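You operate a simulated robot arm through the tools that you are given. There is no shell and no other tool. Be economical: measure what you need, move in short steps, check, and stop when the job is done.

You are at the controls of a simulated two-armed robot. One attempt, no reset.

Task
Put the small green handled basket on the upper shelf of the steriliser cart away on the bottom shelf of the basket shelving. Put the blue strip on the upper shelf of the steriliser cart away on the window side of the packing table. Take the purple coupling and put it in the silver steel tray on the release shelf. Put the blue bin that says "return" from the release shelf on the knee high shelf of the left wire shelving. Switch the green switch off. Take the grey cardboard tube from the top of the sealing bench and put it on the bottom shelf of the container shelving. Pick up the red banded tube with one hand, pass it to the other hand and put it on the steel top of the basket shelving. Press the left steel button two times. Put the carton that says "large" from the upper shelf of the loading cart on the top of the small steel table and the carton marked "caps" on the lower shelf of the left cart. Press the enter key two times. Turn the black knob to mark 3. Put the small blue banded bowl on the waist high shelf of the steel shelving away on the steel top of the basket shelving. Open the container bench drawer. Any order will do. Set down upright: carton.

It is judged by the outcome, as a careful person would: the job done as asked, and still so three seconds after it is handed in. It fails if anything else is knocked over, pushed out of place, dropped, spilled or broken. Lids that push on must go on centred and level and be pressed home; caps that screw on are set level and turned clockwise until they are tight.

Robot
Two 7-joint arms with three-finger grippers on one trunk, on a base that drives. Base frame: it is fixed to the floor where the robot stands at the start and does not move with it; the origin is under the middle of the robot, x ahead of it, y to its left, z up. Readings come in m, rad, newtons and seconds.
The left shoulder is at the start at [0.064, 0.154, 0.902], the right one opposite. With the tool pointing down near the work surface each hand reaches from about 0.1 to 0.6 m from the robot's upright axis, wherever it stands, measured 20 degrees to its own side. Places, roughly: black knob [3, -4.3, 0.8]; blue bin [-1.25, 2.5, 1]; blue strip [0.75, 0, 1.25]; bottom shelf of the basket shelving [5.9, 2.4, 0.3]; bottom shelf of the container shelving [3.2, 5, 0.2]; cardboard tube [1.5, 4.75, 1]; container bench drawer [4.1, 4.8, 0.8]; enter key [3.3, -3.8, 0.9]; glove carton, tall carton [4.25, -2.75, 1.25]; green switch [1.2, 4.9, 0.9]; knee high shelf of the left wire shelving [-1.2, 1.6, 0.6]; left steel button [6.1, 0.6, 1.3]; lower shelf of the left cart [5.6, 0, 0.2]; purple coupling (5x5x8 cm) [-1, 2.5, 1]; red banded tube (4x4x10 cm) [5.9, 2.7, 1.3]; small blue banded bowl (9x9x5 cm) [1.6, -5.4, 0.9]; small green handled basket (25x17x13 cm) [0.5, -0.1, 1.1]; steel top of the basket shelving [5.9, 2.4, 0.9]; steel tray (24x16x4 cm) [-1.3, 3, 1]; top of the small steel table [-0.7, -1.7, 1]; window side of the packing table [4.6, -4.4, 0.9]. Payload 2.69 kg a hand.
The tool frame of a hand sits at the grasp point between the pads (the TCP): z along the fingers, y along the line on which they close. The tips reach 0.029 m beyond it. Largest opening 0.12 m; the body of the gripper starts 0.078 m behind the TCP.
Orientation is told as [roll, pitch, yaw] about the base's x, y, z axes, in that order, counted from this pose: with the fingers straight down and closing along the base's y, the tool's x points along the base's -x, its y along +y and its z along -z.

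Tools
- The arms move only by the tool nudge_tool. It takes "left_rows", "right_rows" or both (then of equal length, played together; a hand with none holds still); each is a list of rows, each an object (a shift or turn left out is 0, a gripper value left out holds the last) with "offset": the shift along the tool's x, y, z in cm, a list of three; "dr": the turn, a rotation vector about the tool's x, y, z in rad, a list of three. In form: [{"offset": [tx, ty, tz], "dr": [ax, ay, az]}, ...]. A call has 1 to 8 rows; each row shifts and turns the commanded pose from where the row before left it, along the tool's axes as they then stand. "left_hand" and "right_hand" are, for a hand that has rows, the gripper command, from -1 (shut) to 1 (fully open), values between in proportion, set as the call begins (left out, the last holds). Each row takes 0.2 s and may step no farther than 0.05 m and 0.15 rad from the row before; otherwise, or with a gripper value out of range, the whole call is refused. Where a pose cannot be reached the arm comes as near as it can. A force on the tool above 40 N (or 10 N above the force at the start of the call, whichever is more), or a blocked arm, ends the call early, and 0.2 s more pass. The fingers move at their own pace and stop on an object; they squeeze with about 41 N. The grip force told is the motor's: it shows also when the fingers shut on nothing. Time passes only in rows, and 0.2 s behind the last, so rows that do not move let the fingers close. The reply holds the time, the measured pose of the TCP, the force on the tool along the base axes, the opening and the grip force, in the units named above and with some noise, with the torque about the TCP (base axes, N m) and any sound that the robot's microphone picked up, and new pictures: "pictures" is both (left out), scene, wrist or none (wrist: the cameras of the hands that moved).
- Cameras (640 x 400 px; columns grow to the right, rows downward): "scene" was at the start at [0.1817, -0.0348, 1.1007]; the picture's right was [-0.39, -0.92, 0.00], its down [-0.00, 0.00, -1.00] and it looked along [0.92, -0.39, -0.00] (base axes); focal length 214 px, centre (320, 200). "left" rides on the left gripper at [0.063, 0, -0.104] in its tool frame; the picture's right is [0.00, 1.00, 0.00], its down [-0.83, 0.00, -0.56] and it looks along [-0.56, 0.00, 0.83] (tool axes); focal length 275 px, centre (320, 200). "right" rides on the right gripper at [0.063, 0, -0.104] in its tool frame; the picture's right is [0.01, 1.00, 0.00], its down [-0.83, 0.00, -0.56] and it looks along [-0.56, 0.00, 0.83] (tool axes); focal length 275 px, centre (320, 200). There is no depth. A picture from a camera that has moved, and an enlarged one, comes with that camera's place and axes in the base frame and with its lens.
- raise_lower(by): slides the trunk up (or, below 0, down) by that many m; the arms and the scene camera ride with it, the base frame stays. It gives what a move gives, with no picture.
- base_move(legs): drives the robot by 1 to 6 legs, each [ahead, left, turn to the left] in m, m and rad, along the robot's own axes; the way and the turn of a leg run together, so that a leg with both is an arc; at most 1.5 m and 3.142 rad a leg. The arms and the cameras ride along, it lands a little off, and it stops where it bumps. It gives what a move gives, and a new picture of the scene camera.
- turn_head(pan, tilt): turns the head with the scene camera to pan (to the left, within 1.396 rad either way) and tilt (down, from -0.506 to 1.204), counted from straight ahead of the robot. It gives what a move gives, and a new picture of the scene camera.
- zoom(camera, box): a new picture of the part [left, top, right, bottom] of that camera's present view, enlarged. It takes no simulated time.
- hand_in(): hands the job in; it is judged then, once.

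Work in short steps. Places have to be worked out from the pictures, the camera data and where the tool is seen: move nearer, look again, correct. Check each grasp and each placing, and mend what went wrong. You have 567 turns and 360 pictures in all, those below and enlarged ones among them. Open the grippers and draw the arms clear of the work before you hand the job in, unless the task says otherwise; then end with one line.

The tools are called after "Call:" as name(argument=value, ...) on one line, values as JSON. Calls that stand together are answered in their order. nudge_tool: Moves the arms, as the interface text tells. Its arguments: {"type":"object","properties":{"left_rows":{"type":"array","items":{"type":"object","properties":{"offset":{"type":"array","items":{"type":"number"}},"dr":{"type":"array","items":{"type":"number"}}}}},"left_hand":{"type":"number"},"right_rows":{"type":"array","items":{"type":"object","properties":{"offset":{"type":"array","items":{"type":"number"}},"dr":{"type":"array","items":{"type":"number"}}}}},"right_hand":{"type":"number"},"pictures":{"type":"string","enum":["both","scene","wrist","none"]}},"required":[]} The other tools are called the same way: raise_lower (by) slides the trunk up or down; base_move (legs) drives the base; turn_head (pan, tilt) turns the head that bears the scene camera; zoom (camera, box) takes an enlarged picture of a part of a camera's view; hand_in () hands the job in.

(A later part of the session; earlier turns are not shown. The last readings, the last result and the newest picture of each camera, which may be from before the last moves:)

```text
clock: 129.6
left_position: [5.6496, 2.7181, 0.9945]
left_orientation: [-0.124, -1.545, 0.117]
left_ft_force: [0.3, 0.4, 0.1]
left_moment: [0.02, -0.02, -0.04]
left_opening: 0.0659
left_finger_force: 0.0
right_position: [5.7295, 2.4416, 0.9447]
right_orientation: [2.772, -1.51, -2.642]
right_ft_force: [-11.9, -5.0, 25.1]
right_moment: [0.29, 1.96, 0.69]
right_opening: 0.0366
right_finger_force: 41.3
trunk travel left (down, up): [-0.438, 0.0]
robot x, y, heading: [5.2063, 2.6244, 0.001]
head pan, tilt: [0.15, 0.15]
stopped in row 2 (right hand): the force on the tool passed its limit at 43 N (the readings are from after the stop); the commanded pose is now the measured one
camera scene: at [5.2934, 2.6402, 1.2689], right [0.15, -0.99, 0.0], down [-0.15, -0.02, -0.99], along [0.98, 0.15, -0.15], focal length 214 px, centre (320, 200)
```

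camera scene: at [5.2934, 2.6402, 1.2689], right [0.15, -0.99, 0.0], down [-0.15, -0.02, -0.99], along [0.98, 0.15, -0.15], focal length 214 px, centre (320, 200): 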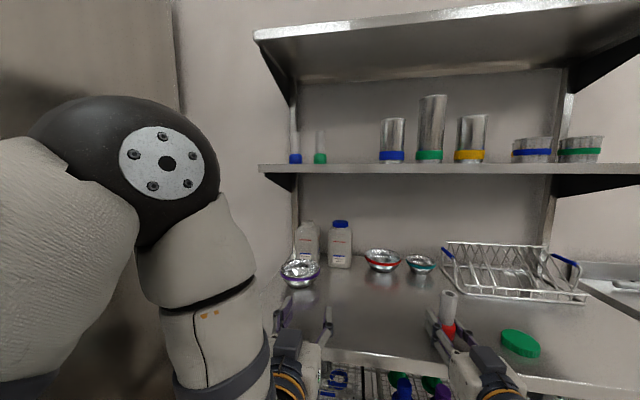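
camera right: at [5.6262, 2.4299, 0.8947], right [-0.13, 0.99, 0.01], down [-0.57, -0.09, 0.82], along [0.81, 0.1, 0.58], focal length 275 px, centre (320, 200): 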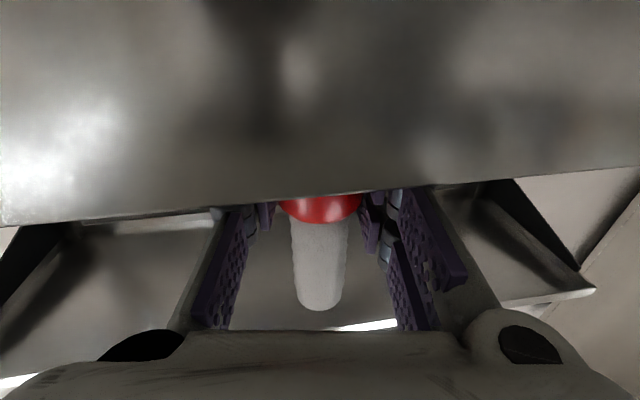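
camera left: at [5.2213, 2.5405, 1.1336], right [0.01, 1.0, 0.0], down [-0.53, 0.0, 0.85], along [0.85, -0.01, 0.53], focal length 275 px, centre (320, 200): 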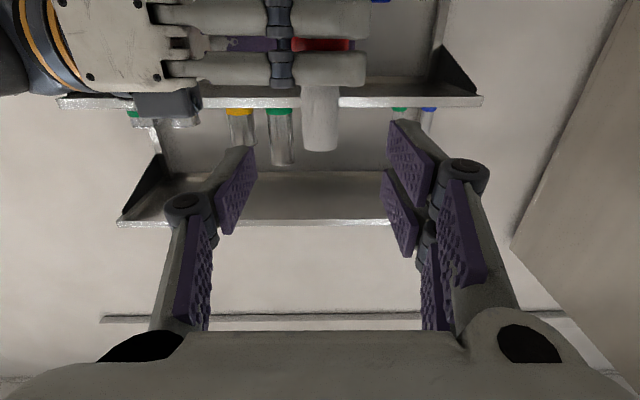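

Contact at ~0.945 (table ≈0.92). I relax 4 mm and check whether the tube stands straight.

Call:
nudge_tool(right_rows=[{"offset": [-0.3, 0, 0], "dr": [0, -0.03, 0]}, {}], pictures="none")

Call:
zoom(camera="scene", box=[400, 270, 560, 370])

```text
clock: 130.2
left_position: [5.6496, 2.7184, 0.9972]
left_orientation: [-0.136, -1.547, 0.129]
left_ft_force: [-0.6, 0.4, -0.7]
left_moment: [0.02, 0.01, 0.01]
left_opening: 0.0661
left_finger_force: 0.0
right_position: [5.7287, 2.4414, 0.947]
right_orientation: [2.905, -1.487, -2.779]
right_ft_force: [-13.8, -5.4, 32.2]
right_moment: [0.39, 2.53, 0.65]
right_opening: 0.0366
right_finger_force: 41.0
trunk travel left (down, up): [-0.438, 0.0]
robot x, y, heading: [5.2018, 2.6253, -0.003]
head pan, tilt: [0.15, 0.15]
```

```text
4.00 times, centred on (480, 320) of scene
camera zoom: at [5.2929, 2.6403, 1.2691], right [0.15, -0.99, 0.0], down [-0.14, -0.02, -0.99], along [0.98, 0.15, -0.15], focal length 858 px, centre (-320, -280)
```

zoom: 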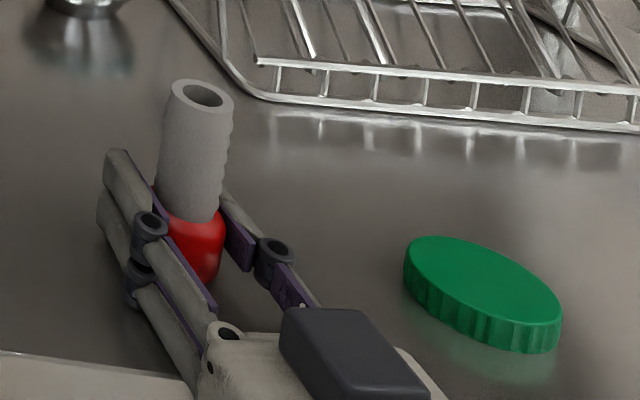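

The hand has pitched nose-up; I raise slightly and pitch back +0.08.

Call:
nudge_tool(right_rows=[{"offset": [-0.6, 0, 0], "dr": [0, 0.05, 0]}, {"dr": [0, 0.04, 0]}, {}], pictures="none")

Call:
zoom(camera="scene", box=[400, 270, 560, 370])

```text
clock: 131.0
left_position: [5.6527, 2.7191, 0.9938]
left_orientation: [-0.11, -1.541, 0.101]
left_ft_force: [-0.6, -0.6, 0.8]
left_moment: [-0.03, -0.01, -0.04]
left_opening: 0.0659
left_finger_force: 0.2
right_position: [5.731, 2.4421, 0.9469]
right_orientation: [0.712, -1.544, -0.582]
right_ft_force: [0.4, 0.4, -1.3]
right_moment: [-0.01, 0.01, 0.01]
right_opening: 0.0369
right_finger_force: 41.1
trunk travel left (down, up): [-0.438, 0.0]
robot x, y, heading: [5.2015, 2.6261, -0.002]
head pan, tilt: [0.15, 0.15]
```

```text
4.00 times, centred on (480, 320) of scene
camera zoom: at [5.2973, 2.6404, 1.2685], right [0.15, -0.99, 0.0], down [-0.15, -0.02, -0.99], along [0.98, 0.15, -0.15], focal length 858 px, centre (-320, -280)
```

zoom: 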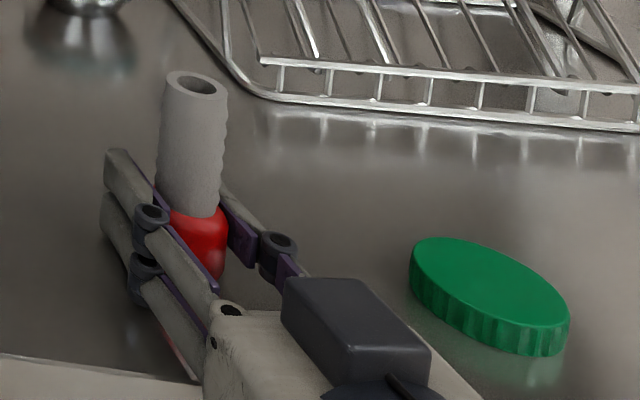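

The tube leans ~5° away since it re-seated while the hand was nosed up; I pitch the hand back up 0.09, then lower gently.

Call:
nudge_tool(right_rows=[{"offset": [-0.3, 0, 0], "dr": [0, -0.05, 0]}, {"dr": [0, -0.04, 0]}, {"offset": [0.15, 0, 0]}], pictures="none")

Call:
zoom(camera="scene", box=[400, 270, 560, 370])

```text
clock: 131.8
left_position: [5.6525, 2.7201, 0.9952]
left_orientation: [-0.114, -1.541, 0.106]
left_ft_force: [0.0, 0.3, -1.2]
left_moment: [-0.02, 0.0, 0.03]
left_opening: 0.0658
left_finger_force: 0.2
right_position: [5.7307, 2.4415, 0.9499]
right_orientation: [2.881, -1.495, -2.751]
right_ft_force: [0.0, -0.8, -0.5]
right_moment: [-0.01, 0.0, 0.0]
right_opening: 0.0366
right_finger_force: 40.8
trunk travel left (down, up): [-0.438, 0.0]
robot x, y, heading: [5.2031, 2.6265, 0.001]
head pan, tilt: [0.15, 0.15]
```

```text
4.00 times, centred on (480, 320) of scene
camera zoom: at [5.297, 2.6403, 1.2687], right [0.15, -0.99, 0.0], down [-0.15, -0.02, -0.99], along [0.98, 0.15, -0.15], focal length 858 px, centre (-320, -280)
```

zoom: 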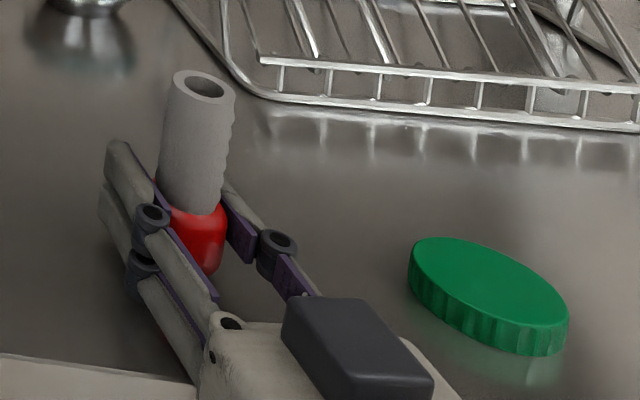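

Call:
nudge_tool(right_rows=[{"offset": [0.15, 0, 0]}, {"offset": [0.15, 0, 0]}, {}], pictures="none")

```text
clock: 132.6
left_position: [5.6523, 2.7186, 0.9947]
left_orientation: [-0.114, -1.54, 0.103]
left_ft_force: [-0.1, -0.7, 0.9]
left_moment: [0.0, 0.04, 0.03]
left_opening: 0.0659
left_finger_force: 0.0
right_position: [5.7301, 2.4423, 0.9471]
right_orientation: [2.886, -1.495, -2.758]
right_ft_force: [-0.8, 0.9, -0.9]
right_moment: [-0.01, -0.04, 0.01]
right_opening: 0.0365
right_finger_force: 41.0
trunk travel left (down, up): [-0.438, 0.0]
robot x, y, heading: [5.2068, 2.6256, -0.003]
head pan, tilt: [0.15, 0.15]
```

Not yet in contact; a touch lower, then check.

Call:
nudge_tool(right_rows=[{"offset": [0.15, 0, 0]}, {}], pictures="none")

Call:
nudge_tool(right_rows=[{"offset": [0.15, 0, 0]}, {}], pictures="none")

```text
clock: 133.2
left_position: [5.6526, 2.7192, 0.9945]
left_orientation: [-0.114, -1.543, 0.108]
left_ft_force: [-0.4, -0.2, 0.0]
left_moment: [-0.01, -0.01, 0.01]
left_opening: 0.0659
left_finger_force: 0.2
right_position: [5.7307, 2.441, 0.9459]
right_orientation: [2.888, -1.495, -2.76]
right_ft_force: [-0.8, 0.0, 3.4]
right_moment: [0.05, 0.29, 0.04]
right_opening: 0.0366
right_finger_force: 40.7
trunk travel left (down, up): [-0.438, 0.0]
robot x, y, heading: [5.2053, 2.6271, 0.001]
head pan, tilt: [0.15, 0.15]
```

```text
clock: 133.8
left_position: [5.6503, 2.7181, 0.9954]
left_orientation: [-0.12, -1.543, 0.112]
left_ft_force: [-0.8, 0.6, 0.3]
left_moment: [-0.02, -0.01, -0.01]
left_opening: 0.066
left_finger_force: 0.0
right_position: [5.7309, 2.441, 0.9467]
right_orientation: [2.895, -1.491, -2.769]
right_ft_force: [0.6, -4.8, 14.3]
right_moment: [0.14, 1.01, 0.3]
right_opening: 0.0367
right_finger_force: 41.3
trunk travel left (down, up): [-0.438, 0.0]
robot x, y, heading: [5.2041, 2.6263, -0.001]
head pan, tilt: [0.15, 0.15]
```

Seated; release.

Call:
nudge_tool(right_rows=[{"offset": [-0.1, 0, 0]}, {}, {}], right_hand=0.0, pictures="wrist")

Call:
zoom(camera="scene", box=[400, 270, 560, 370])

```text
clock: 134.6
left_position: [5.6517, 2.7182, 0.9941]
left_orientation: [-0.094, -1.543, 0.089]
left_ft_force: [-0.6, 0.2, 0.4]
left_moment: [0.03, -0.01, -0.02]
left_opening: 0.0663
left_finger_force: 0.0
right_position: [5.7289, 2.4411, 0.9462]
right_orientation: [2.888, -1.493, -2.76]
right_ft_force: [-2.1, -10.9, 17.1]
right_moment: [0.05, 1.18, 0.62]
right_opening: 0.0571
right_finger_force: 0.0
trunk travel left (down, up): [-0.438, 0.0]
robot x, y, heading: [5.2026, 2.6231, -0.002]
head pan, tilt: [0.15, 0.15]
camera right: at [5.6306, 2.43, 0.8754], right [-0.13, 0.99, 0.01], down [-0.61, -0.09, 0.79], along [0.78, 0.09, 0.62], focal length 275 px, centre (320, 200)
```

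right: 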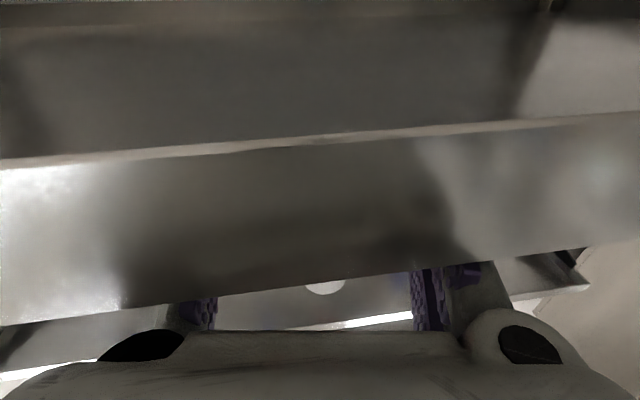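

```text
4.00 times, centred on (480, 320) of scene
camera zoom: at [5.2955, 2.6394, 1.2688], right [0.15, -0.99, 0.0], down [-0.15, -0.02, -0.99], along [0.98, 0.15, -0.15], focal length 858 px, centre (-320, -280)
```

zoom: 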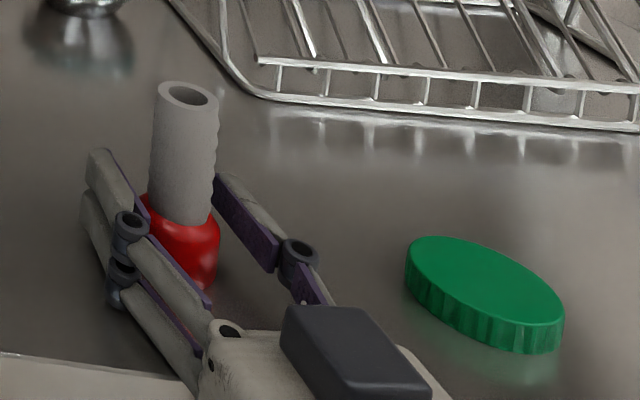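

The hand's lower finger presses on the table; raise 4 mm and look at the tube's stance.

Call:
nudge_tool(right_rows=[{"offset": [-0.3, 0, 0]}, {}], pictures="none")

Call:
zoom(camera="scene", box=[400, 270, 560, 370])

```text
clock: 135.2
left_position: [5.6511, 2.72, 0.9933]
left_orientation: [-0.1, -1.542, 0.095]
left_ft_force: [0.0, -0.5, 0.3]
left_moment: [-0.01, 0.0, 0.0]
left_opening: 0.066
left_finger_force: 0.2
right_position: [5.7294, 2.4423, 0.9463]
right_orientation: [2.866, -1.501, -2.734]
right_ft_force: [-1.6, -4.5, 3.5]
right_moment: [-0.06, 0.31, 0.37]
right_opening: 0.0589
right_finger_force: 0.0
trunk travel left (down, up): [-0.438, 0.0]
robot x, y, heading: [5.2018, 2.6288, -0.007]
head pan, tilt: [0.15, 0.15]
```

```text
4.00 times, centred on (480, 320) of scene
camera zoom: at [5.2969, 2.6401, 1.2685], right [0.15, -0.99, 0.0], down [-0.15, -0.02, -0.99], along [0.98, 0.15, -0.15], focal length 858 px, centre (-320, -280)
```

zoom: 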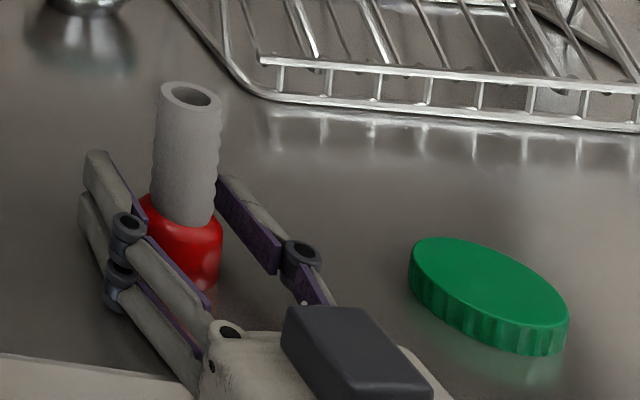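

Call:
nudge_tool(right_rows=[{"offset": [-0.4, 0, 0]}, {"offset": [0, 0.8, 0]}, {}], right_hand=0.15, pictures="none")

Call:
zoom(camera="scene", box=[400, 270, 560, 370])

```text
clock: 136.0
left_position: [5.6524, 2.7197, 0.995]
left_orientation: [-0.113, -1.541, 0.102]
left_ft_force: [-0.5, 0.5, -0.2]
left_moment: [0.03, -0.01, 0.0]
left_opening: 0.066
left_finger_force: 0.1
right_position: [5.7309, 2.4503, 0.9516]
right_orientation: [2.88, -1.495, -2.752]
right_ft_force: [0.3, -0.6, -0.9]
right_moment: [-0.04, -0.02, 0.03]
right_opening: 0.069
right_finger_force: 0.1
trunk travel left (down, up): [-0.438, 0.0]
robot x, y, heading: [5.2047, 2.6264, -0.002]
head pan, tilt: [0.15, 0.15]
```

```text
4.00 times, centred on (480, 320) of scene
camera zoom: at [5.2969, 2.6402, 1.2686], right [0.15, -0.99, 0.0], down [-0.15, -0.02, -0.99], along [0.98, 0.15, -0.15], focal length 858 px, centre (-320, -280)
```

zoom: 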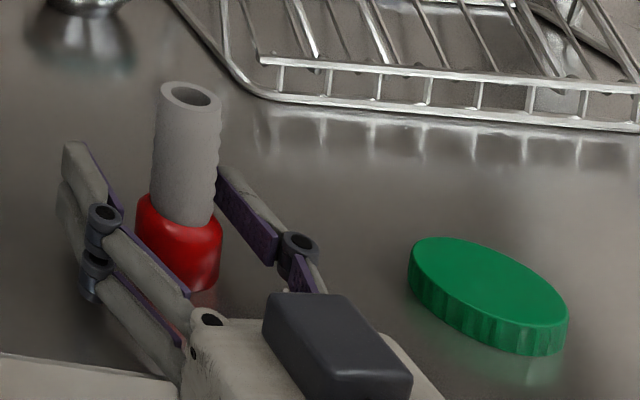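

The tube stands free and upright. I retract the right hand straight back, then back the base.

Call:
nudge_tool(right_rows=[{"offset": [0, 0, -3]}, {"offset": [0, 0, -4]}, {"offset": [0, 0, -4]}], pictures="none")

Call:
base_move(legs=[[-0.35, 0, 0]])

```text
clock: 136.8
left_position: [5.6509, 2.718, 0.9942]
left_orientation: [-0.108, -1.542, 0.1]
left_ft_force: [0.0, 0.0, 0.3]
left_moment: [0.0, 0.0, 0.01]
left_opening: 0.0661
left_finger_force: 0.0
right_position: [5.6258, 2.4357, 0.9595]
right_orientation: [2.876, -1.498, -2.748]
right_ft_force: [0.3, 0.5, -0.8]
right_moment: [-0.01, -0.01, 0.01]
right_opening: 0.0693
right_finger_force: 0.1
right hand out of reach, approached as far as the arm can: row 3
trunk travel left (down, up): [-0.438, 0.0]
robot x, y, heading: [5.2054, 2.6239, -0.004]
head pan, tilt: [0.15, 0.15]
```

```text
clock: 139.0
left_position: [5.304, 2.7201, 0.9944]
left_orientation: [-0.115, -1.543, 0.111]
left_ft_force: [0.7, -0.8, 0.5]
left_moment: [0.02, 0.02, 0.0]
left_opening: 0.0658
left_finger_force: 0.0
right_position: [5.2798, 2.4361, 0.958]
right_orientation: [2.879, -1.497, -2.744]
right_ft_force: [-0.3, -0.8, 0.0]
right_moment: [-0.02, -0.01, 0.01]
right_opening: 0.0691
right_finger_force: 0.1
trunk travel left (down, up): [-0.438, 0.0]
robot x, y, heading: [4.8564, 2.6276, -0.001]
head pan, tilt: [0.15, 0.15]
camera scene: at [4.9492, 2.6405, 1.2687], right [0.15, -0.99, 0.0], down [-0.15, -0.02, -0.99], along [0.98, 0.15, -0.15], focal length 214 px, centre (320, 200)
```

scene: 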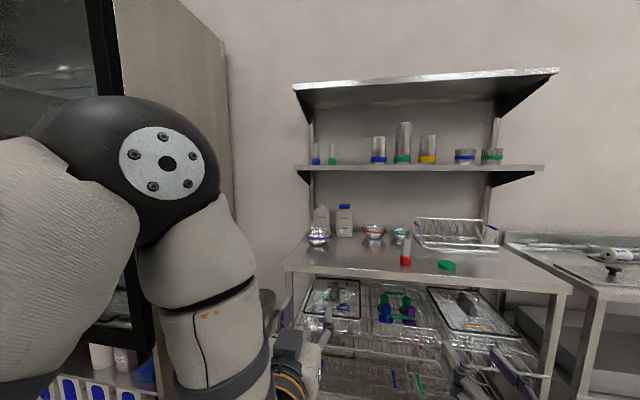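

Tube done. Next the left steel button near (6.1, 0.6, 1.3): I strafe right 1.95 m.

Call:
base_move(legs=[[-0.1, -1.0, 0], [0, -1.0, 0]])

Call:
turn_head(pan=-0.05, tilt=0.1)

```text
clock: 154.7
left_position: [5.2228, 0.725, 0.9937]
left_orientation: [-0.112, -1.54, 0.127]
left_ft_force: [0.1, 0.7, 0.0]
left_moment: [-0.02, 0.02, 0.01]
left_opening: 0.0659
left_finger_force: 0.0
right_position: [5.2044, 0.4406, 0.9591]
right_orientation: [2.874, -1.498, -2.724]
right_ft_force: [0.5, 0.3, 0.6]
right_moment: [0.01, -0.01, 0.01]
right_opening: 0.0689
right_finger_force: 0.0
trunk travel left (down, up): [-0.438, 0.0]
robot x, y, heading: [4.7799, 0.6211, 0.017]
head pan, tilt: [0.15, 0.15]
camera scene: at [4.8699, 0.6388, 1.2687], right [0.17, -0.99, 0.0], down [-0.15, -0.03, -0.99], along [0.97, 0.17, -0.15], focal length 214 px, centre (320, 200)
```

scene: 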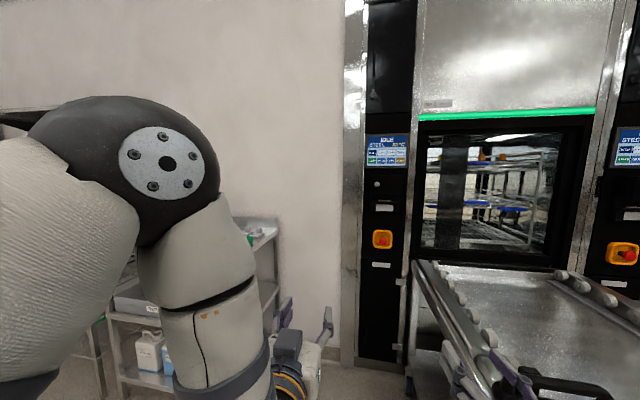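

```text
clock: 155.4
left_position: [5.2236, 0.7247, 0.9938]
left_orientation: [-0.118, -1.542, 0.131]
left_ft_force: [-0.2, 0.4, 0.6]
left_moment: [-0.01, 0.0, 0.01]
left_opening: 0.066
left_finger_force: 0.0
right_position: [5.2031, 0.4409, 0.9599]
right_orientation: [2.876, -1.499, -2.727]
right_ft_force: [0.8, 0.7, -0.1]
right_moment: [0.01, 0.02, 0.02]
right_opening: 0.0687
right_finger_force: 0.1
trunk travel left (down, up): [-0.438, 0.0]
robot x, y, heading: [4.7791, 0.619, 0.015]
head pan, tilt: [-0.051, 0.099]
camera scene: at [4.8705, 0.6205, 1.2733], right [-0.03, -1.0, 0.0], down [-0.1, 0.0, -0.99], along [0.99, -0.03, -0.1], focal length 214 px, centre (320, 200)
```

scene: 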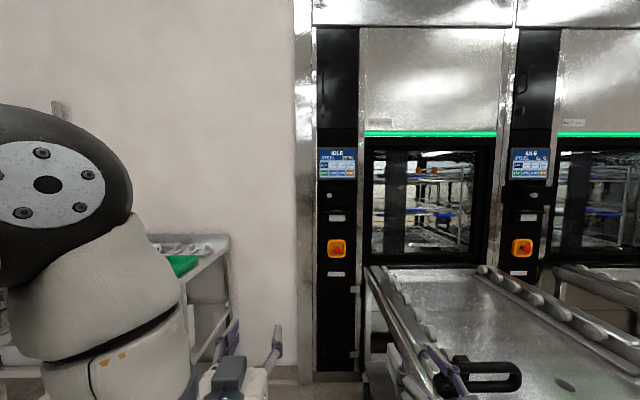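

Call:
zoom(camera="scene", box=[280, 130, 400, 290])

Call:
zoom(camera="scene", box=[300, 250, 560, 400])

```text
2.50 times, centred on (340, 210) of scene
camera zoom: at [4.8705, 0.6205, 1.2733], right [-0.03, -1.0, 0.0], down [-0.1, 0.0, -0.99], along [0.99, -0.03, -0.1], focal length 536 px, centre (270, 175)
```

zoom: 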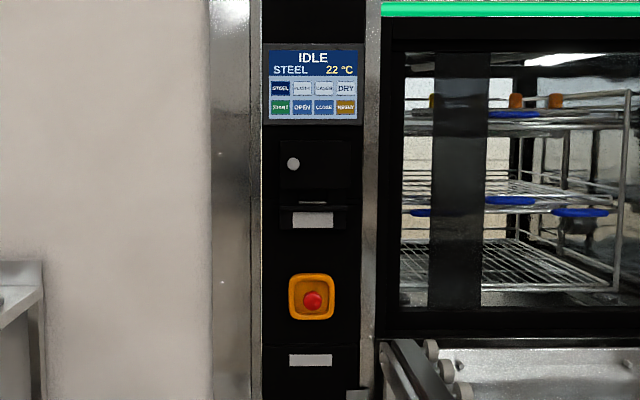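

```text
2.46 times, centred on (430, 325) of scene
camera zoom: at [4.8705, 0.6205, 1.2733], right [-0.03, -1.0, 0.0], down [-0.1, 0.0, -0.99], along [0.99, -0.03, -0.1], focal length 528 px, centre (49, -108)
```

zoom: 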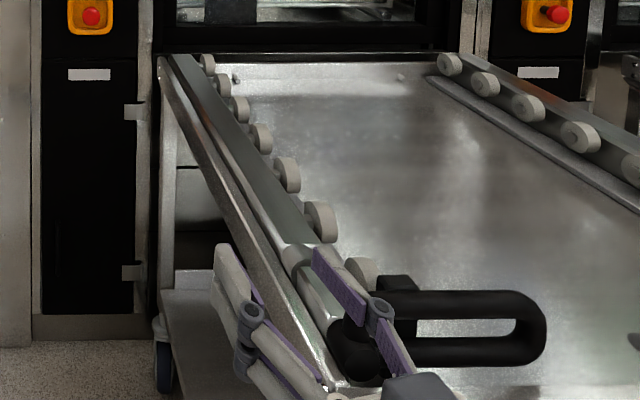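

The "STEEL" key is on the left unit's touch screen at about [6.1, 0.56, 1.347]. I'll use the right hand with base at y≈0.8 to clear the cart: strafe left, raise and close the right hand.

Call:
base_move(legs=[[0, 0.19, -0.015]])

Call:
nudge_tool(right_rows=[{"offset": [-4.8, 0, 0], "dr": [0, 0.03, 0]}, {"offset": [-4.8, 0, 0], "dr": [0, 0.03, 0]}, {"offset": [-4.8, 0, 0], "dr": [0, 0.0, 0]}, {"offset": [-4.8, 0, 0], "dr": [0.06, 0, 0]}, {"offset": [-4.8, 0, 0], "dr": [0.06, 0, 0]}, {"offset": [-4.8, 0, 0]}, {"offset": [-4.8, 0, 0]}, {"offset": [-4.8, 0, 0]}], right_hand=-1, pictures="none")

```text
clock: 157.5
left_position: [5.2235, 0.9058, 0.994]
left_orientation: [-0.123, -1.542, 0.12]
left_ft_force: [-0.2, -0.3, 0.4]
left_moment: [0.02, -0.01, 0.01]
left_opening: 0.0661
left_finger_force: 0.1
right_position: [5.2002, 0.6221, 0.9591]
right_orientation: [2.878, -1.5, -2.746]
right_ft_force: [0.0, -0.5, 0.5]
right_moment: [0.0, 0.0, -0.02]
right_opening: 0.069
right_finger_force: 0.2
trunk travel left (down, up): [-0.438, 0.0]
robot x, y, heading: [4.7775, 0.8122, -0.001]
head pan, tilt: [-0.051, 0.099]
camera scene: at [4.8683, 0.8076, 1.2733], right [-0.05, -1.0, 0.0], down [-0.1, 0.0, -1.0], along [0.99, -0.05, -0.1], focal length 214 px, centre (320, 200)
```

scene: 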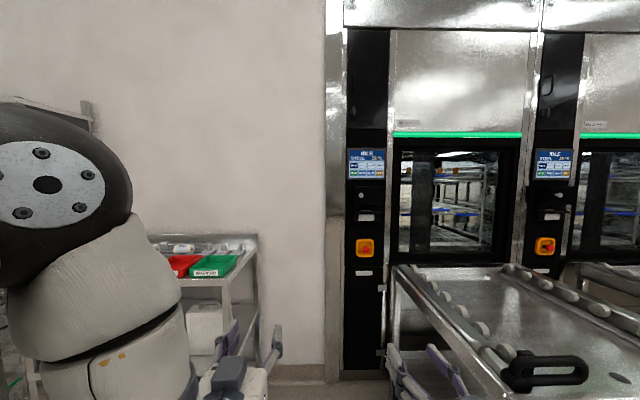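

```text
clock: 159.3
left_position: [5.2221, 0.9064, 0.9927]
left_orientation: [-0.119, -1.543, 0.117]
left_ft_force: [-1.0, 0.7, 0.0]
left_moment: [0.02, -0.02, 0.02]
left_opening: 0.066
left_finger_force: 0.1
right_position: [5.2205, 0.6147, 1.337]
right_orientation: [1.932, -1.55, -1.92]
right_ft_force: [-0.1, 0.2, -0.1]
right_moment: [0.04, 0.02, -0.01]
right_opening: 0.0
right_finger_force: 28.4
right hand out of reach, approached as far as the arm can: row 1, 2
trunk travel left (down, up): [-0.438, 0.0]
robot x, y, heading: [4.7792, 0.8092, -0.0]
head pan, tilt: [-0.051, 0.099]
```

Call:
zoom(camera="scene", box=[320, 130, 420, 190])

```text
6.40 times, centred on (370, 160) of scene
camera zoom: at [4.8679, 0.8074, 1.2734], right [-0.05, -1.0, 0.0], down [-0.1, 0.0, -1.0], along [0.99, -0.05, -0.1], focal length 1373 px, centre (0, 456)
```

zoom: 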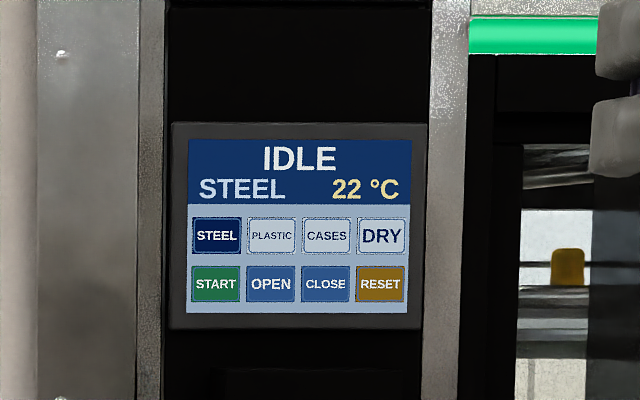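

STEEL key at ≈[6.055, 0.562, 1.345]. I strafe right 6.5 cm, raise the left hand for clearance, align the right.

Call:
base_move(legs=[[0, -0.065, 0]])

Call:
nudge_tool(left_rows=[{"offset": [-5, 0, 0]}, {"offset": [-5, 0, 0]}, {"offset": [-5, 0, 0]}], right_rows=[{"offset": [-0.8, 1.2, 0]}, {"offset": [0, 0, 2]}, {}], pictures="none")

Call:
base_move(legs=[[0.5, 0, 0]])

```text
clock: 160.4
left_position: [5.2227, 0.8413, 0.9946]
left_orientation: [-0.099, -1.542, 0.095]
left_ft_force: [-0.1, 0.1, 0.0]
left_moment: [0.01, 0.02, -0.01]
left_opening: 0.066
left_finger_force: 0.0
right_position: [5.222, 0.5493, 1.3346]
right_orientation: [1.919, -1.547, -1.908]
right_ft_force: [0.4, 0.1, 0.1]
right_moment: [-0.03, 0.0, 0.0]
right_opening: 0.0
right_finger_force: 28.8
trunk travel left (down, up): [-0.438, 0.0]
robot x, y, heading: [4.7751, 0.7454, 0.004]
head pan, tilt: [-0.051, 0.099]
camera scene: at [4.8685, 0.7423, 1.2733], right [-0.05, -1.0, 0.0], down [-0.1, 0.01, -1.0], along [0.99, -0.05, -0.1], focal length 214 px, centre (320, 200)
```

scene: 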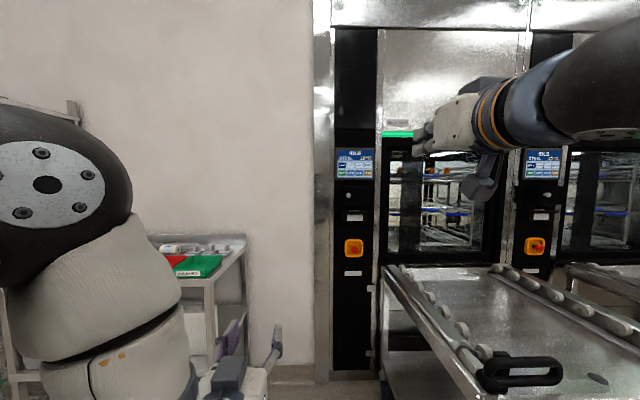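

```text
clock: 161.2
left_position: [5.2277, 0.8425, 1.1443]
left_orientation: [-0.154, -1.541, 0.153]
left_ft_force: [0.7, 0.1, 0.6]
left_moment: [0.01, -0.02, -0.04]
left_opening: 0.0663
left_finger_force: 0.0
right_position: [5.2395, 0.5636, 1.3454]
right_orientation: [1.996, -1.549, -1.983]
right_ft_force: [0.2, 0.9, 0.5]
right_moment: [-0.01, -0.03, -0.05]
right_opening: 0.0
right_finger_force: 28.6
trunk travel left (down, up): [-0.438, 0.0]
robot x, y, heading: [4.7762, 0.748, 0.002]
head pan, tilt: [-0.051, 0.099]
```

```text
clock: 164.2
left_position: [5.7249, 0.8439, 1.1425]
left_orientation: [-0.118, -1.542, 0.114]
left_ft_force: [-0.5, -0.1, 0.1]
left_moment: [0.06, -0.01, 0.0]
left_opening: 0.0662
left_finger_force: 0.0
right_position: [5.7381, 0.5641, 1.3438]
right_orientation: [1.926, -1.55, -1.914]
right_ft_force: [0.6, -0.2, -0.3]
right_moment: [0.01, -0.03, 0.0]
right_opening: 0.0005
right_finger_force: 28.5
trunk travel left (down, up): [-0.438, 0.0]
robot x, y, heading: [5.2753, 0.7514, 0.01]
head pan, tilt: [-0.051, 0.099]
camera scene: at [5.3657, 0.7445, 1.2733], right [-0.05, -1.0, 0.0], down [-0.1, 0.0, -0.99], along [0.99, -0.05, -0.1], focal length 214 px, centre (320, 200)
```

scene: 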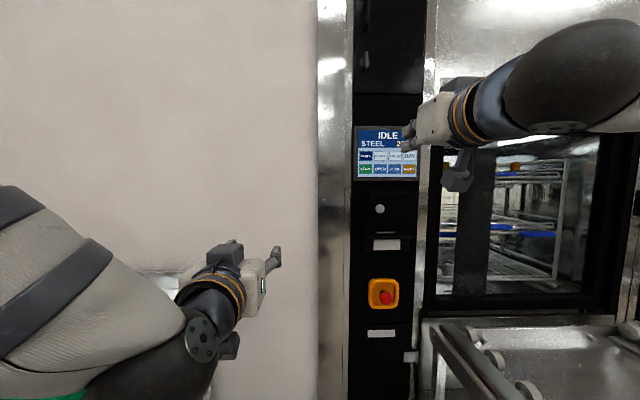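

Estimate confirmed (y≈0.565, z≈1.345). Base +0.09, then extend the arm to about 4 cm short.

Call:
base_move(legs=[[0.09, 0, -0.008]])

Call:
nudge_tool(right_rows=[{"offset": [0, 0, 4]}, {"offset": [0, 0, 4]}, {"offset": [0, 0, 4]}, {"offset": [0, 0, 3.5]}], pictures="wrist")

```text
clock: 165.3
left_position: [5.8166, 0.8396, 1.1415]
left_orientation: [-0.119, -1.54, 0.105]
left_ft_force: [-0.5, 0.4, 0.0]
left_moment: [-0.02, 0.0, 0.04]
left_opening: 0.066
left_finger_force: 0.1
right_position: [5.8273, 0.5595, 1.3434]
right_orientation: [1.934, -1.55, -1.925]
right_ft_force: [0.2, 0.1, -0.7]
right_moment: [0.0, -0.02, 0.0]
right_opening: 0.0
right_finger_force: 28.8
trunk travel left (down, up): [-0.438, 0.0]
robot x, y, heading: [5.3621, 0.7461, 0.001]
head pan, tilt: [-0.051, 0.099]
camera scene: at [5.4558, 0.7438, 1.2734], right [-0.05, -1.0, 0.0], down [-0.1, 0.01, -0.99], along [0.99, -0.05, -0.1], focal length 214 px, centre (320, 200)
```

scene: 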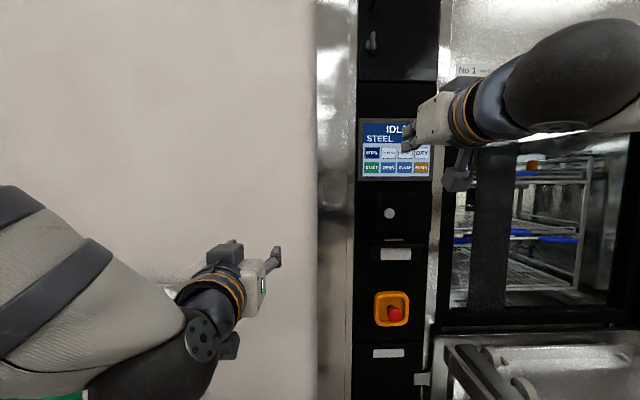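

```text
clock: 166.3
left_position: [5.8172, 0.84, 1.1417]
left_orientation: [-0.101, -1.54, 0.09]
left_ft_force: [0.2, 1.8, -0.7]
left_moment: [0.0, 0.02, 0.03]
left_opening: 0.066
left_finger_force: 0.1
right_position: [5.972, 0.5594, 1.3428]
right_orientation: [1.86, -1.551, -1.855]
right_ft_force: [-0.4, -0.9, -0.7]
right_moment: [0.04, 0.01, 0.04]
right_opening: 0.0001
right_finger_force: 28.2
right hand out of reach, approached as far as the arm can: row 4
trunk travel left (down, up): [-0.438, 0.0]
robot x, y, heading: [5.3638, 0.7471, -0.001]
head pan, tilt: [-0.051, 0.099]
camera right: at [5.8669, 0.5599, 1.2794], right [0.0, 1.0, 0.02], down [-0.56, -0.02, 0.83], along [0.83, 0.0, 0.56], focal length 275 px, centre (320, 200)
```

right: 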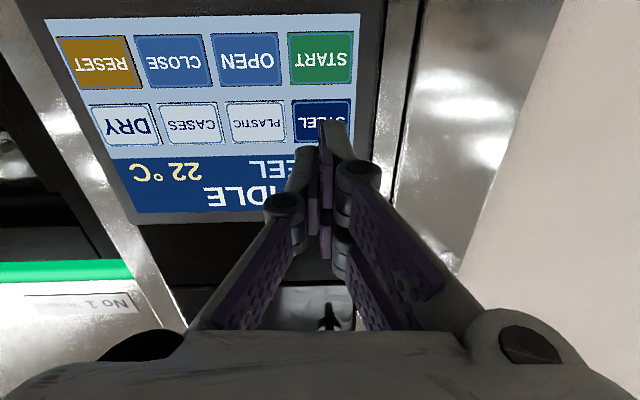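

The line of the tips leads to the STEEL key; I raise 1 cm so the lower finger doesn't touch START. I retract 5 cm, move the base 8 cm on, and then press with the arm.

Call:
nudge_tool(right_rows=[{"offset": [0, 0, -4]}, {"offset": [-1.0, 0.3, -2]}, {}], pictures="none")

Call:
base_move(legs=[[0.075, 0, 0]])

Call:
zoom(camera="right", box=[160, 0, 480, 200])

```text
clock: 167.1
left_position: [5.8159, 0.8393, 1.1423]
left_orientation: [-0.112, -1.541, 0.101]
left_ft_force: [-0.6, 0.5, -0.4]
left_moment: [-0.02, -0.03, 0.01]
left_opening: 0.0661
left_finger_force: 0.0
right_position: [5.9119, 0.5609, 1.3524]
right_orientation: [1.892, -1.55, -1.886]
right_ft_force: [0.4, 0.1, 0.3]
right_moment: [-0.02, 0.01, 0.0]
right_opening: 0.0002
right_finger_force: 28.4
trunk travel left (down, up): [-0.438, 0.0]
robot x, y, heading: [5.3645, 0.7494, -0.007]
head pan, tilt: [-0.051, 0.099]
```

```text
clock: 168.1
left_position: [5.8912, 0.8392, 1.1431]
left_orientation: [-0.119, -1.542, 0.106]
left_ft_force: [0.5, 0.2, -0.5]
left_moment: [-0.02, 0.0, -0.03]
left_opening: 0.0662
left_finger_force: 0.0
right_position: [5.9854, 0.5613, 1.3532]
right_orientation: [1.928, -1.55, -1.923]
right_ft_force: [0.6, -0.6, -0.5]
right_moment: [-0.01, -0.02, 0.0]
right_opening: 0.0
right_finger_force: 28.2
trunk travel left (down, up): [-0.438, 0.0]
robot x, y, heading: [5.4386, 0.7474, -0.003]
head pan, tilt: [-0.051, 0.099]
camera scene: at [5.5305, 0.7434, 1.2733], right [-0.06, -1.0, 0.0], down [-0.1, 0.01, -0.99], along [0.99, -0.06, -0.1], focal length 214 px, centre (320, 200)
```

scene: 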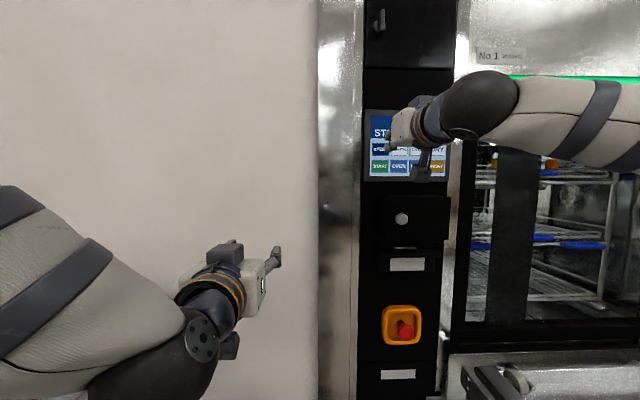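

```text
2.00 times, centred on (320, 100) of right
camera zoom: at [5.8808, 0.5625, 1.2895], right [-0.01, 1.0, 0.02], down [-0.56, -0.02, 0.83], along [0.83, 0.0, 0.56], focal length 551 px, centre (320, 400)
```

zoom: 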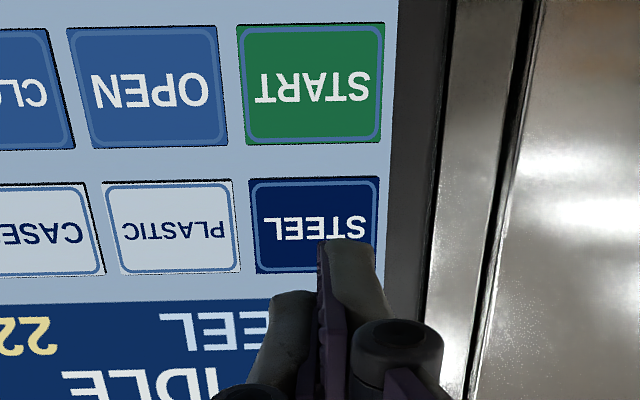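

The tip is headed into the STEEL key. I press forward slowly.

Call:
nudge_tool(right_rows=[{"offset": [0, 0, 1.5]}, {"offset": [0, 0, 1.5]}, {"offset": [0, 0, 0.6]}, {"offset": [0, 0, 0.3]}], pictures="none")

Call:
nudge_tool(right_rows=[{"offset": [0, 0, 0.3]}, {"offset": [0, 0, 0.3]}], pictures="none")

```text
clock: 169.1
left_position: [5.8902, 0.8392, 1.1437]
left_orientation: [-0.121, -1.542, 0.11]
left_ft_force: [0.5, 0.1, 0.0]
left_moment: [0.01, 0.03, -0.03]
left_opening: 0.0664
left_finger_force: 0.2
right_position: [6.0238, 0.5618, 1.3531]
right_orientation: [1.947, -1.55, -1.941]
right_ft_force: [-0.2, -0.5, -0.4]
right_moment: [-0.04, 0.02, 0.01]
right_opening: 0.0001
right_finger_force: 28.7
trunk travel left (down, up): [-0.438, 0.0]
robot x, y, heading: [5.4364, 0.7528, -0.007]
head pan, tilt: [-0.051, 0.099]
```

```text
clock: 169.7
left_position: [5.8907, 0.8392, 1.1427]
left_orientation: [-0.118, -1.539, 0.108]
left_ft_force: [-0.8, 0.3, 0.3]
left_moment: [0.01, 0.0, 0.03]
left_opening: 0.0661
left_finger_force: 0.2
right_position: [6.03, 0.5606, 1.354]
right_orientation: [1.935, -1.549, -1.931]
right_ft_force: [0.6, 0.3, -0.1]
right_moment: [0.01, 0.0, 0.0]
right_opening: 0.0
right_finger_force: 28.5
trunk travel left (down, up): [-0.438, 0.0]
robot x, y, heading: [5.4379, 0.7473, -0.005]
head pan, tilt: [-0.051, 0.099]
```

Not touching yet; continue in small steps.

Call:
nudge_tool(right_rows=[{"offset": [0, 0, 0.3]}, {"offset": [0, 0, 0.3]}], pictures="none")

Call:
nudge_tool(right_rows=[{"offset": [0, 0, 0.3]}, {"offset": [0, 0, 0.3]}], pictures="none")

```text
clock: 170.3
left_position: [5.8909, 0.8397, 1.1421]
left_orientation: [-0.115, -1.541, 0.104]
left_ft_force: [-0.8, -0.2, 0.0]
left_moment: [0.03, 0.01, 0.0]
left_opening: 0.0659
left_finger_force: 0.1
right_position: [6.0361, 0.5607, 1.3536]
right_orientation: [1.944, -1.552, -1.941]
right_ft_force: [-0.3, -0.1, 0.6]
right_moment: [-0.01, 0.04, 0.01]
right_opening: 0.0
right_finger_force: 28.7
trunk travel left (down, up): [-0.438, 0.0]
robot x, y, heading: [5.4353, 0.7447, -0.009]
head pan, tilt: [-0.051, 0.099]
```

```text
clock: 170.9
left_position: [5.8898, 0.8389, 1.1438]
left_orientation: [-0.119, -1.543, 0.109]
left_ft_force: [0.2, -0.1, 0.8]
left_moment: [0.0, -0.02, 0.01]
left_opening: 0.0659
left_finger_force: 0.2
right_position: [6.0385, 0.5599, 1.3536]
right_orientation: [1.945, -1.551, -1.939]
right_ft_force: [-0.4, 0.2, -0.3]
right_moment: [0.02, 0.0, -0.01]
right_opening: 0.0
right_finger_force: 28.4
right hand out of reach, approached as far as the arm can: row 2
trunk travel left (down, up): [-0.438, 0.0]
robot x, y, heading: [5.435, 0.7479, -0.011]
head pan, tilt: [-0.051, 0.099]
```

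Call:
zoom(camera="right", box=[160, 0, 480, 200])

```text
2.00 times, centred on (320, 100) of right
camera zoom: at [5.933, 0.5616, 1.2892], right [-0.01, 1.0, 0.02], down [-0.56, -0.02, 0.83], along [0.83, 0.0, 0.56], focal length 551 px, centre (320, 400)
```

zoom: 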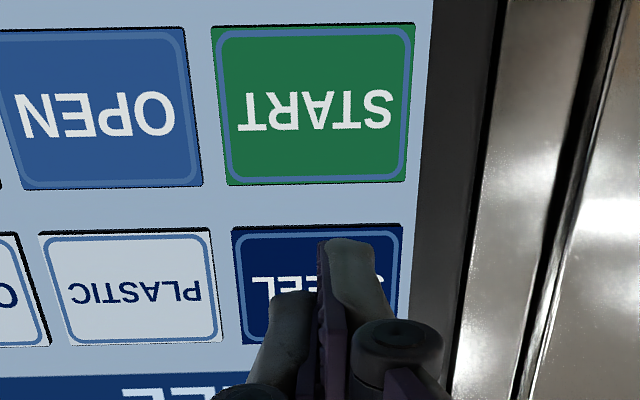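

Nearly touching, contact would be near the key's lower edge; I raise 0.6 cm, retract 3 cm, move the base 4 cm on and press again with the arm.

Call:
nudge_tool(right_rows=[{"offset": [-0.6, 0, -3]}, {}], pictures="none")

Call:
base_move(legs=[[0.03, 0, 0.005]])

Call:
nudge_tool(right_rows=[{"offset": [0, 0, 0.5]}, {"offset": [0, 0, 0.3]}, {"offset": [0, 0, 0.3]}], pictures="wrist")

```text
clock: 171.5
left_position: [5.8918, 0.8387, 1.142]
left_orientation: [-0.116, -1.54, 0.105]
left_ft_force: [0.1, -1.0, -0.6]
left_moment: [0.04, -0.01, 0.01]
left_opening: 0.0661
left_finger_force: 0.1
right_position: [6.0088, 0.5601, 1.3581]
right_orientation: [1.872, -1.55, -1.866]
right_ft_force: [0.7, 0.6, 0.3]
right_moment: [-0.01, 0.03, 0.01]
right_opening: 0.0
right_finger_force: 28.8
trunk travel left (down, up): [-0.438, 0.0]
robot x, y, heading: [5.4382, 0.7494, -0.009]
head pan, tilt: [-0.051, 0.099]
```

```text
clock: 172.3
left_position: [5.921, 0.8419, 1.1427]
left_orientation: [-0.117, -1.541, 0.114]
left_ft_force: [0.3, 0.5, -0.1]
left_moment: [0.0, -0.02, -0.01]
left_opening: 0.0659
left_finger_force: 0.1
right_position: [6.0411, 0.5631, 1.3591]
right_orientation: [1.901, -1.551, -1.893]
right_ft_force: [1.3, -0.2, 0.8]
right_moment: [0.03, 0.0, 0.0]
right_opening: 0.0
right_finger_force: 28.1
trunk travel left (down, up): [-0.438, 0.0]
robot x, y, heading: [5.4692, 0.7511, -0.0]
head pan, tilt: [-0.051, 0.099]
heard: click
camera scene: at [5.5608, 0.7438, 1.2733], right [-0.05, -1.0, 0.0], down [-0.1, 0.01, -0.99], along [0.99, -0.05, -0.1], focal length 214 px, centre (320, 200)
```

scene: 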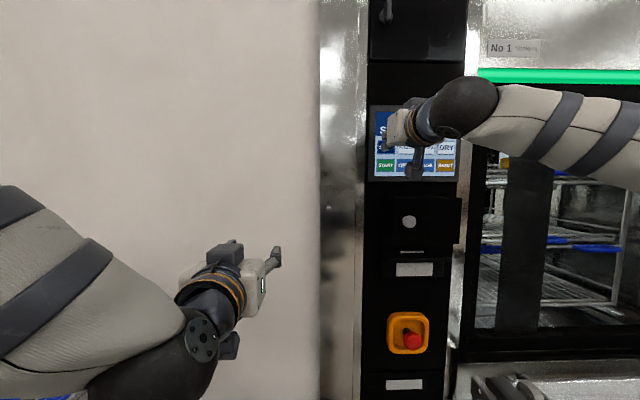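

```text
clock: 173.2
left_position: [5.9188, 0.8414, 1.144]
left_orientation: [-0.122, -1.542, 0.117]
left_ft_force: [-0.1, 0.3, 0.0]
left_moment: [0.03, -0.02, -0.01]
left_opening: 0.0659
left_finger_force: 0.1
right_position: [6.0488, 0.5634, 1.3599]
right_orientation: [1.969, -1.548, -1.957]
right_ft_force: [-6.4, -0.6, -2.1]
right_moment: [-0.04, 0.14, 0.01]
right_opening: 0.0061
right_finger_force: 28.2
trunk travel left (down, up): [-0.438, 0.0]
robot x, y, heading: [5.4666, 0.7455, -0.0]
head pan, tilt: [-0.051, 0.099]
heard: click
camera right: at [5.9446, 0.5636, 1.2953], right [-0.01, 1.0, 0.02], down [-0.56, -0.02, 0.83], along [0.83, 0.0, 0.56], focal length 275 px, centre (320, 200)
```

right: 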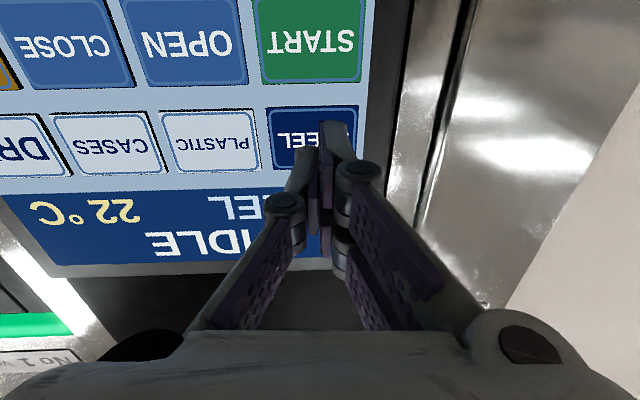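

Two clicks were heard: one in the base move, one in this push. I retract and listen whether release clicks too.

Call:
nudge_tool(right_rows=[{"offset": [0, 0, -0.5]}, {"offset": [0, 0, -0.5]}, {"offset": [0, 0, -1]}, {"offset": [0, 0, -1]}], pictures="wrist")

```text
clock: 174.2
left_position: [5.9192, 0.8417, 1.1447]
left_orientation: [-0.119, -1.543, 0.112]
left_ft_force: [0.2, 0.8, 0.3]
left_moment: [-0.01, -0.02, -0.02]
left_opening: 0.0659
left_finger_force: 0.0
right_position: [6.0205, 0.5617, 1.3589]
right_orientation: [1.926, -1.549, -1.916]
right_ft_force: [-0.1, 0.0, -0.8]
right_moment: [-0.03, -0.03, 0.01]
right_opening: 0.0001
right_finger_force: 28.7
trunk travel left (down, up): [-0.438, 0.0]
robot x, y, heading: [5.4683, 0.7421, 0.001]
head pan, tilt: [-0.051, 0.099]
camera right: at [5.9153, 0.5632, 1.2947], right [-0.01, 1.0, 0.02], down [-0.56, -0.02, 0.83], along [0.83, 0.0, 0.56], focal length 275 px, centre (320, 200)
```

right: 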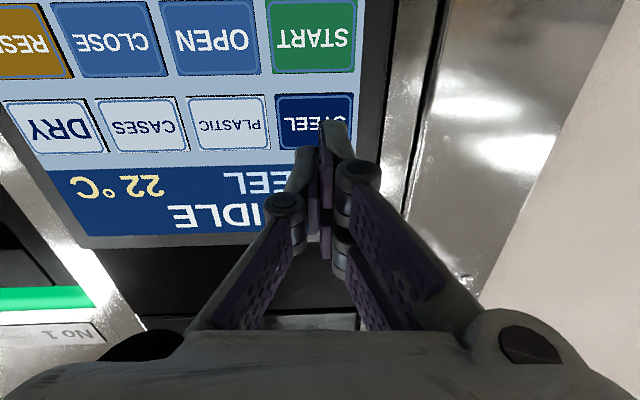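

Release is silent, so two presses are done. I back away, then lower the hands and turn left to face the container bench side.

Call:
base_move(legs=[[-0.65, 0, 0], [-0.1, 0.3, 1.571]])

Call:
nudge_tool(left_rows=[{"offset": [4, 0, 0]}, {"offset": [4, 0, 0]}, {"offset": [4, 0, 0]}, {"offset": [4, 0, 0]}, {"offset": [4, 0, 0]}, {"offset": [0, 0, 0]}, {"offset": [0, 0, 0]}, {"offset": [0, 0, 0]}], right_rows=[{"offset": [4.5, 0, -1]}, {"offset": [4.5, 0, -1]}, {"offset": [4.5, 0, -1]}, {"offset": [4.5, 0, -1]}, {"offset": [4.5, 0, -1]}, {"offset": [4.5, 0, 0]}, {"offset": [4.5, 0, 0]}, {"offset": [4.5, 0, 0]}], pictures="none")

Call:
turn_head(pan=0.0, tilt=0.2)

```text
clock: 181.6
left_position: [4.4842, 1.3343, 1.1438]
left_orientation: [-0.126, -1.543, 1.667]
left_ft_force: [0.7, -0.3, 0.1]
left_moment: [0.01, 0.03, -0.01]
left_opening: 0.0658
left_finger_force: 0.1
right_position: [4.7656, 1.4294, 1.3588]
right_orientation: [1.928, -1.549, -0.369]
right_ft_force: [-0.6, 0.3, -0.1]
right_moment: [0.02, 0.03, 0.02]
right_opening: 0.0002
right_finger_force: 28.5
trunk travel left (down, up): [-0.438, 0.0]
robot x, y, heading: [4.5649, 0.8808, 1.548]
head pan, tilt: [-0.051, 0.099]
cut short: leg 2
camera scene: at [4.5732, 0.9751, 1.2733], right [1.0, -0.07, 0.0], down [-0.01, -0.1, -1.0], along [0.07, 0.99, -0.1], focal length 214 px, centre (320, 200)
```

scene: 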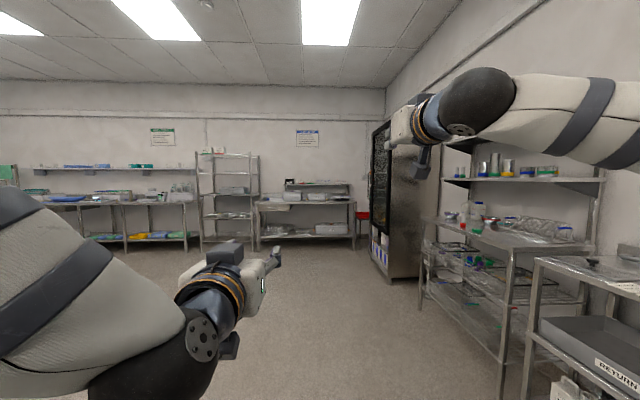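

```text
clock: 183.3
left_position: [4.4851, 1.3306, 0.9421]
left_orientation: [-0.118, -1.541, 1.661]
left_ft_force: [0.4, 0.3, -0.1]
left_moment: [-0.05, 0.01, -0.05]
left_opening: 0.0662
left_finger_force: 0.0
right_position: [4.7567, 1.3828, 0.9983]
right_orientation: [1.933, -1.547, -0.371]
right_ft_force: [0.4, 0.0, 0.0]
right_moment: [-0.03, 0.02, -0.01]
right_opening: 0.0001
right_finger_force: 28.8
trunk travel left (down, up): [-0.438, 0.0]
robot x, y, heading: [4.563, 0.8788, 1.552]
head pan, tilt: [-0.051, 0.099]
```

```text
clock: 184.0
left_position: [4.4852, 1.3289, 0.9436]
left_orientation: [-0.124, -1.542, 1.666]
left_ft_force: [-0.2, -0.1, 0.8]
left_moment: [-0.01, 0.0, -0.03]
left_opening: 0.066
left_finger_force: 0.0
right_position: [4.7575, 1.3832, 0.9986]
right_orientation: [1.932, -1.55, -0.371]
right_ft_force: [-0.1, 0.5, 0.5]
right_moment: [0.0, 0.0, 0.0]
right_opening: 0.0001
right_finger_force: 28.6
trunk travel left (down, up): [-0.438, 0.0]
robot x, y, heading: [4.5692, 0.8828, 1.552]
head pan, tilt: [0.0, 0.201]
camera scene: at [4.5687, 0.9764, 1.264], right [1.0, -0.02, 0.0], down [0.0, -0.2, -0.98], along [0.02, 0.98, -0.2], focal length 214 px, centre (320, 200)
```

scene: 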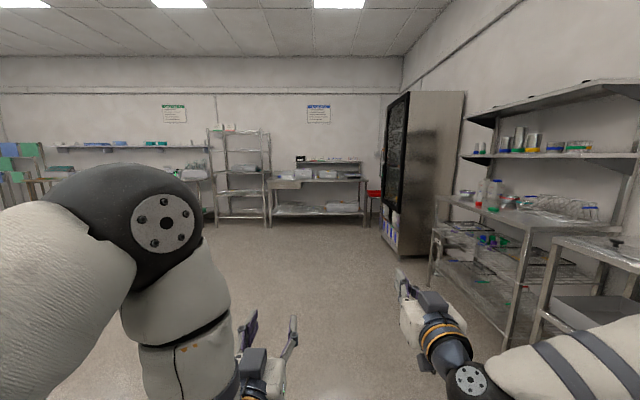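

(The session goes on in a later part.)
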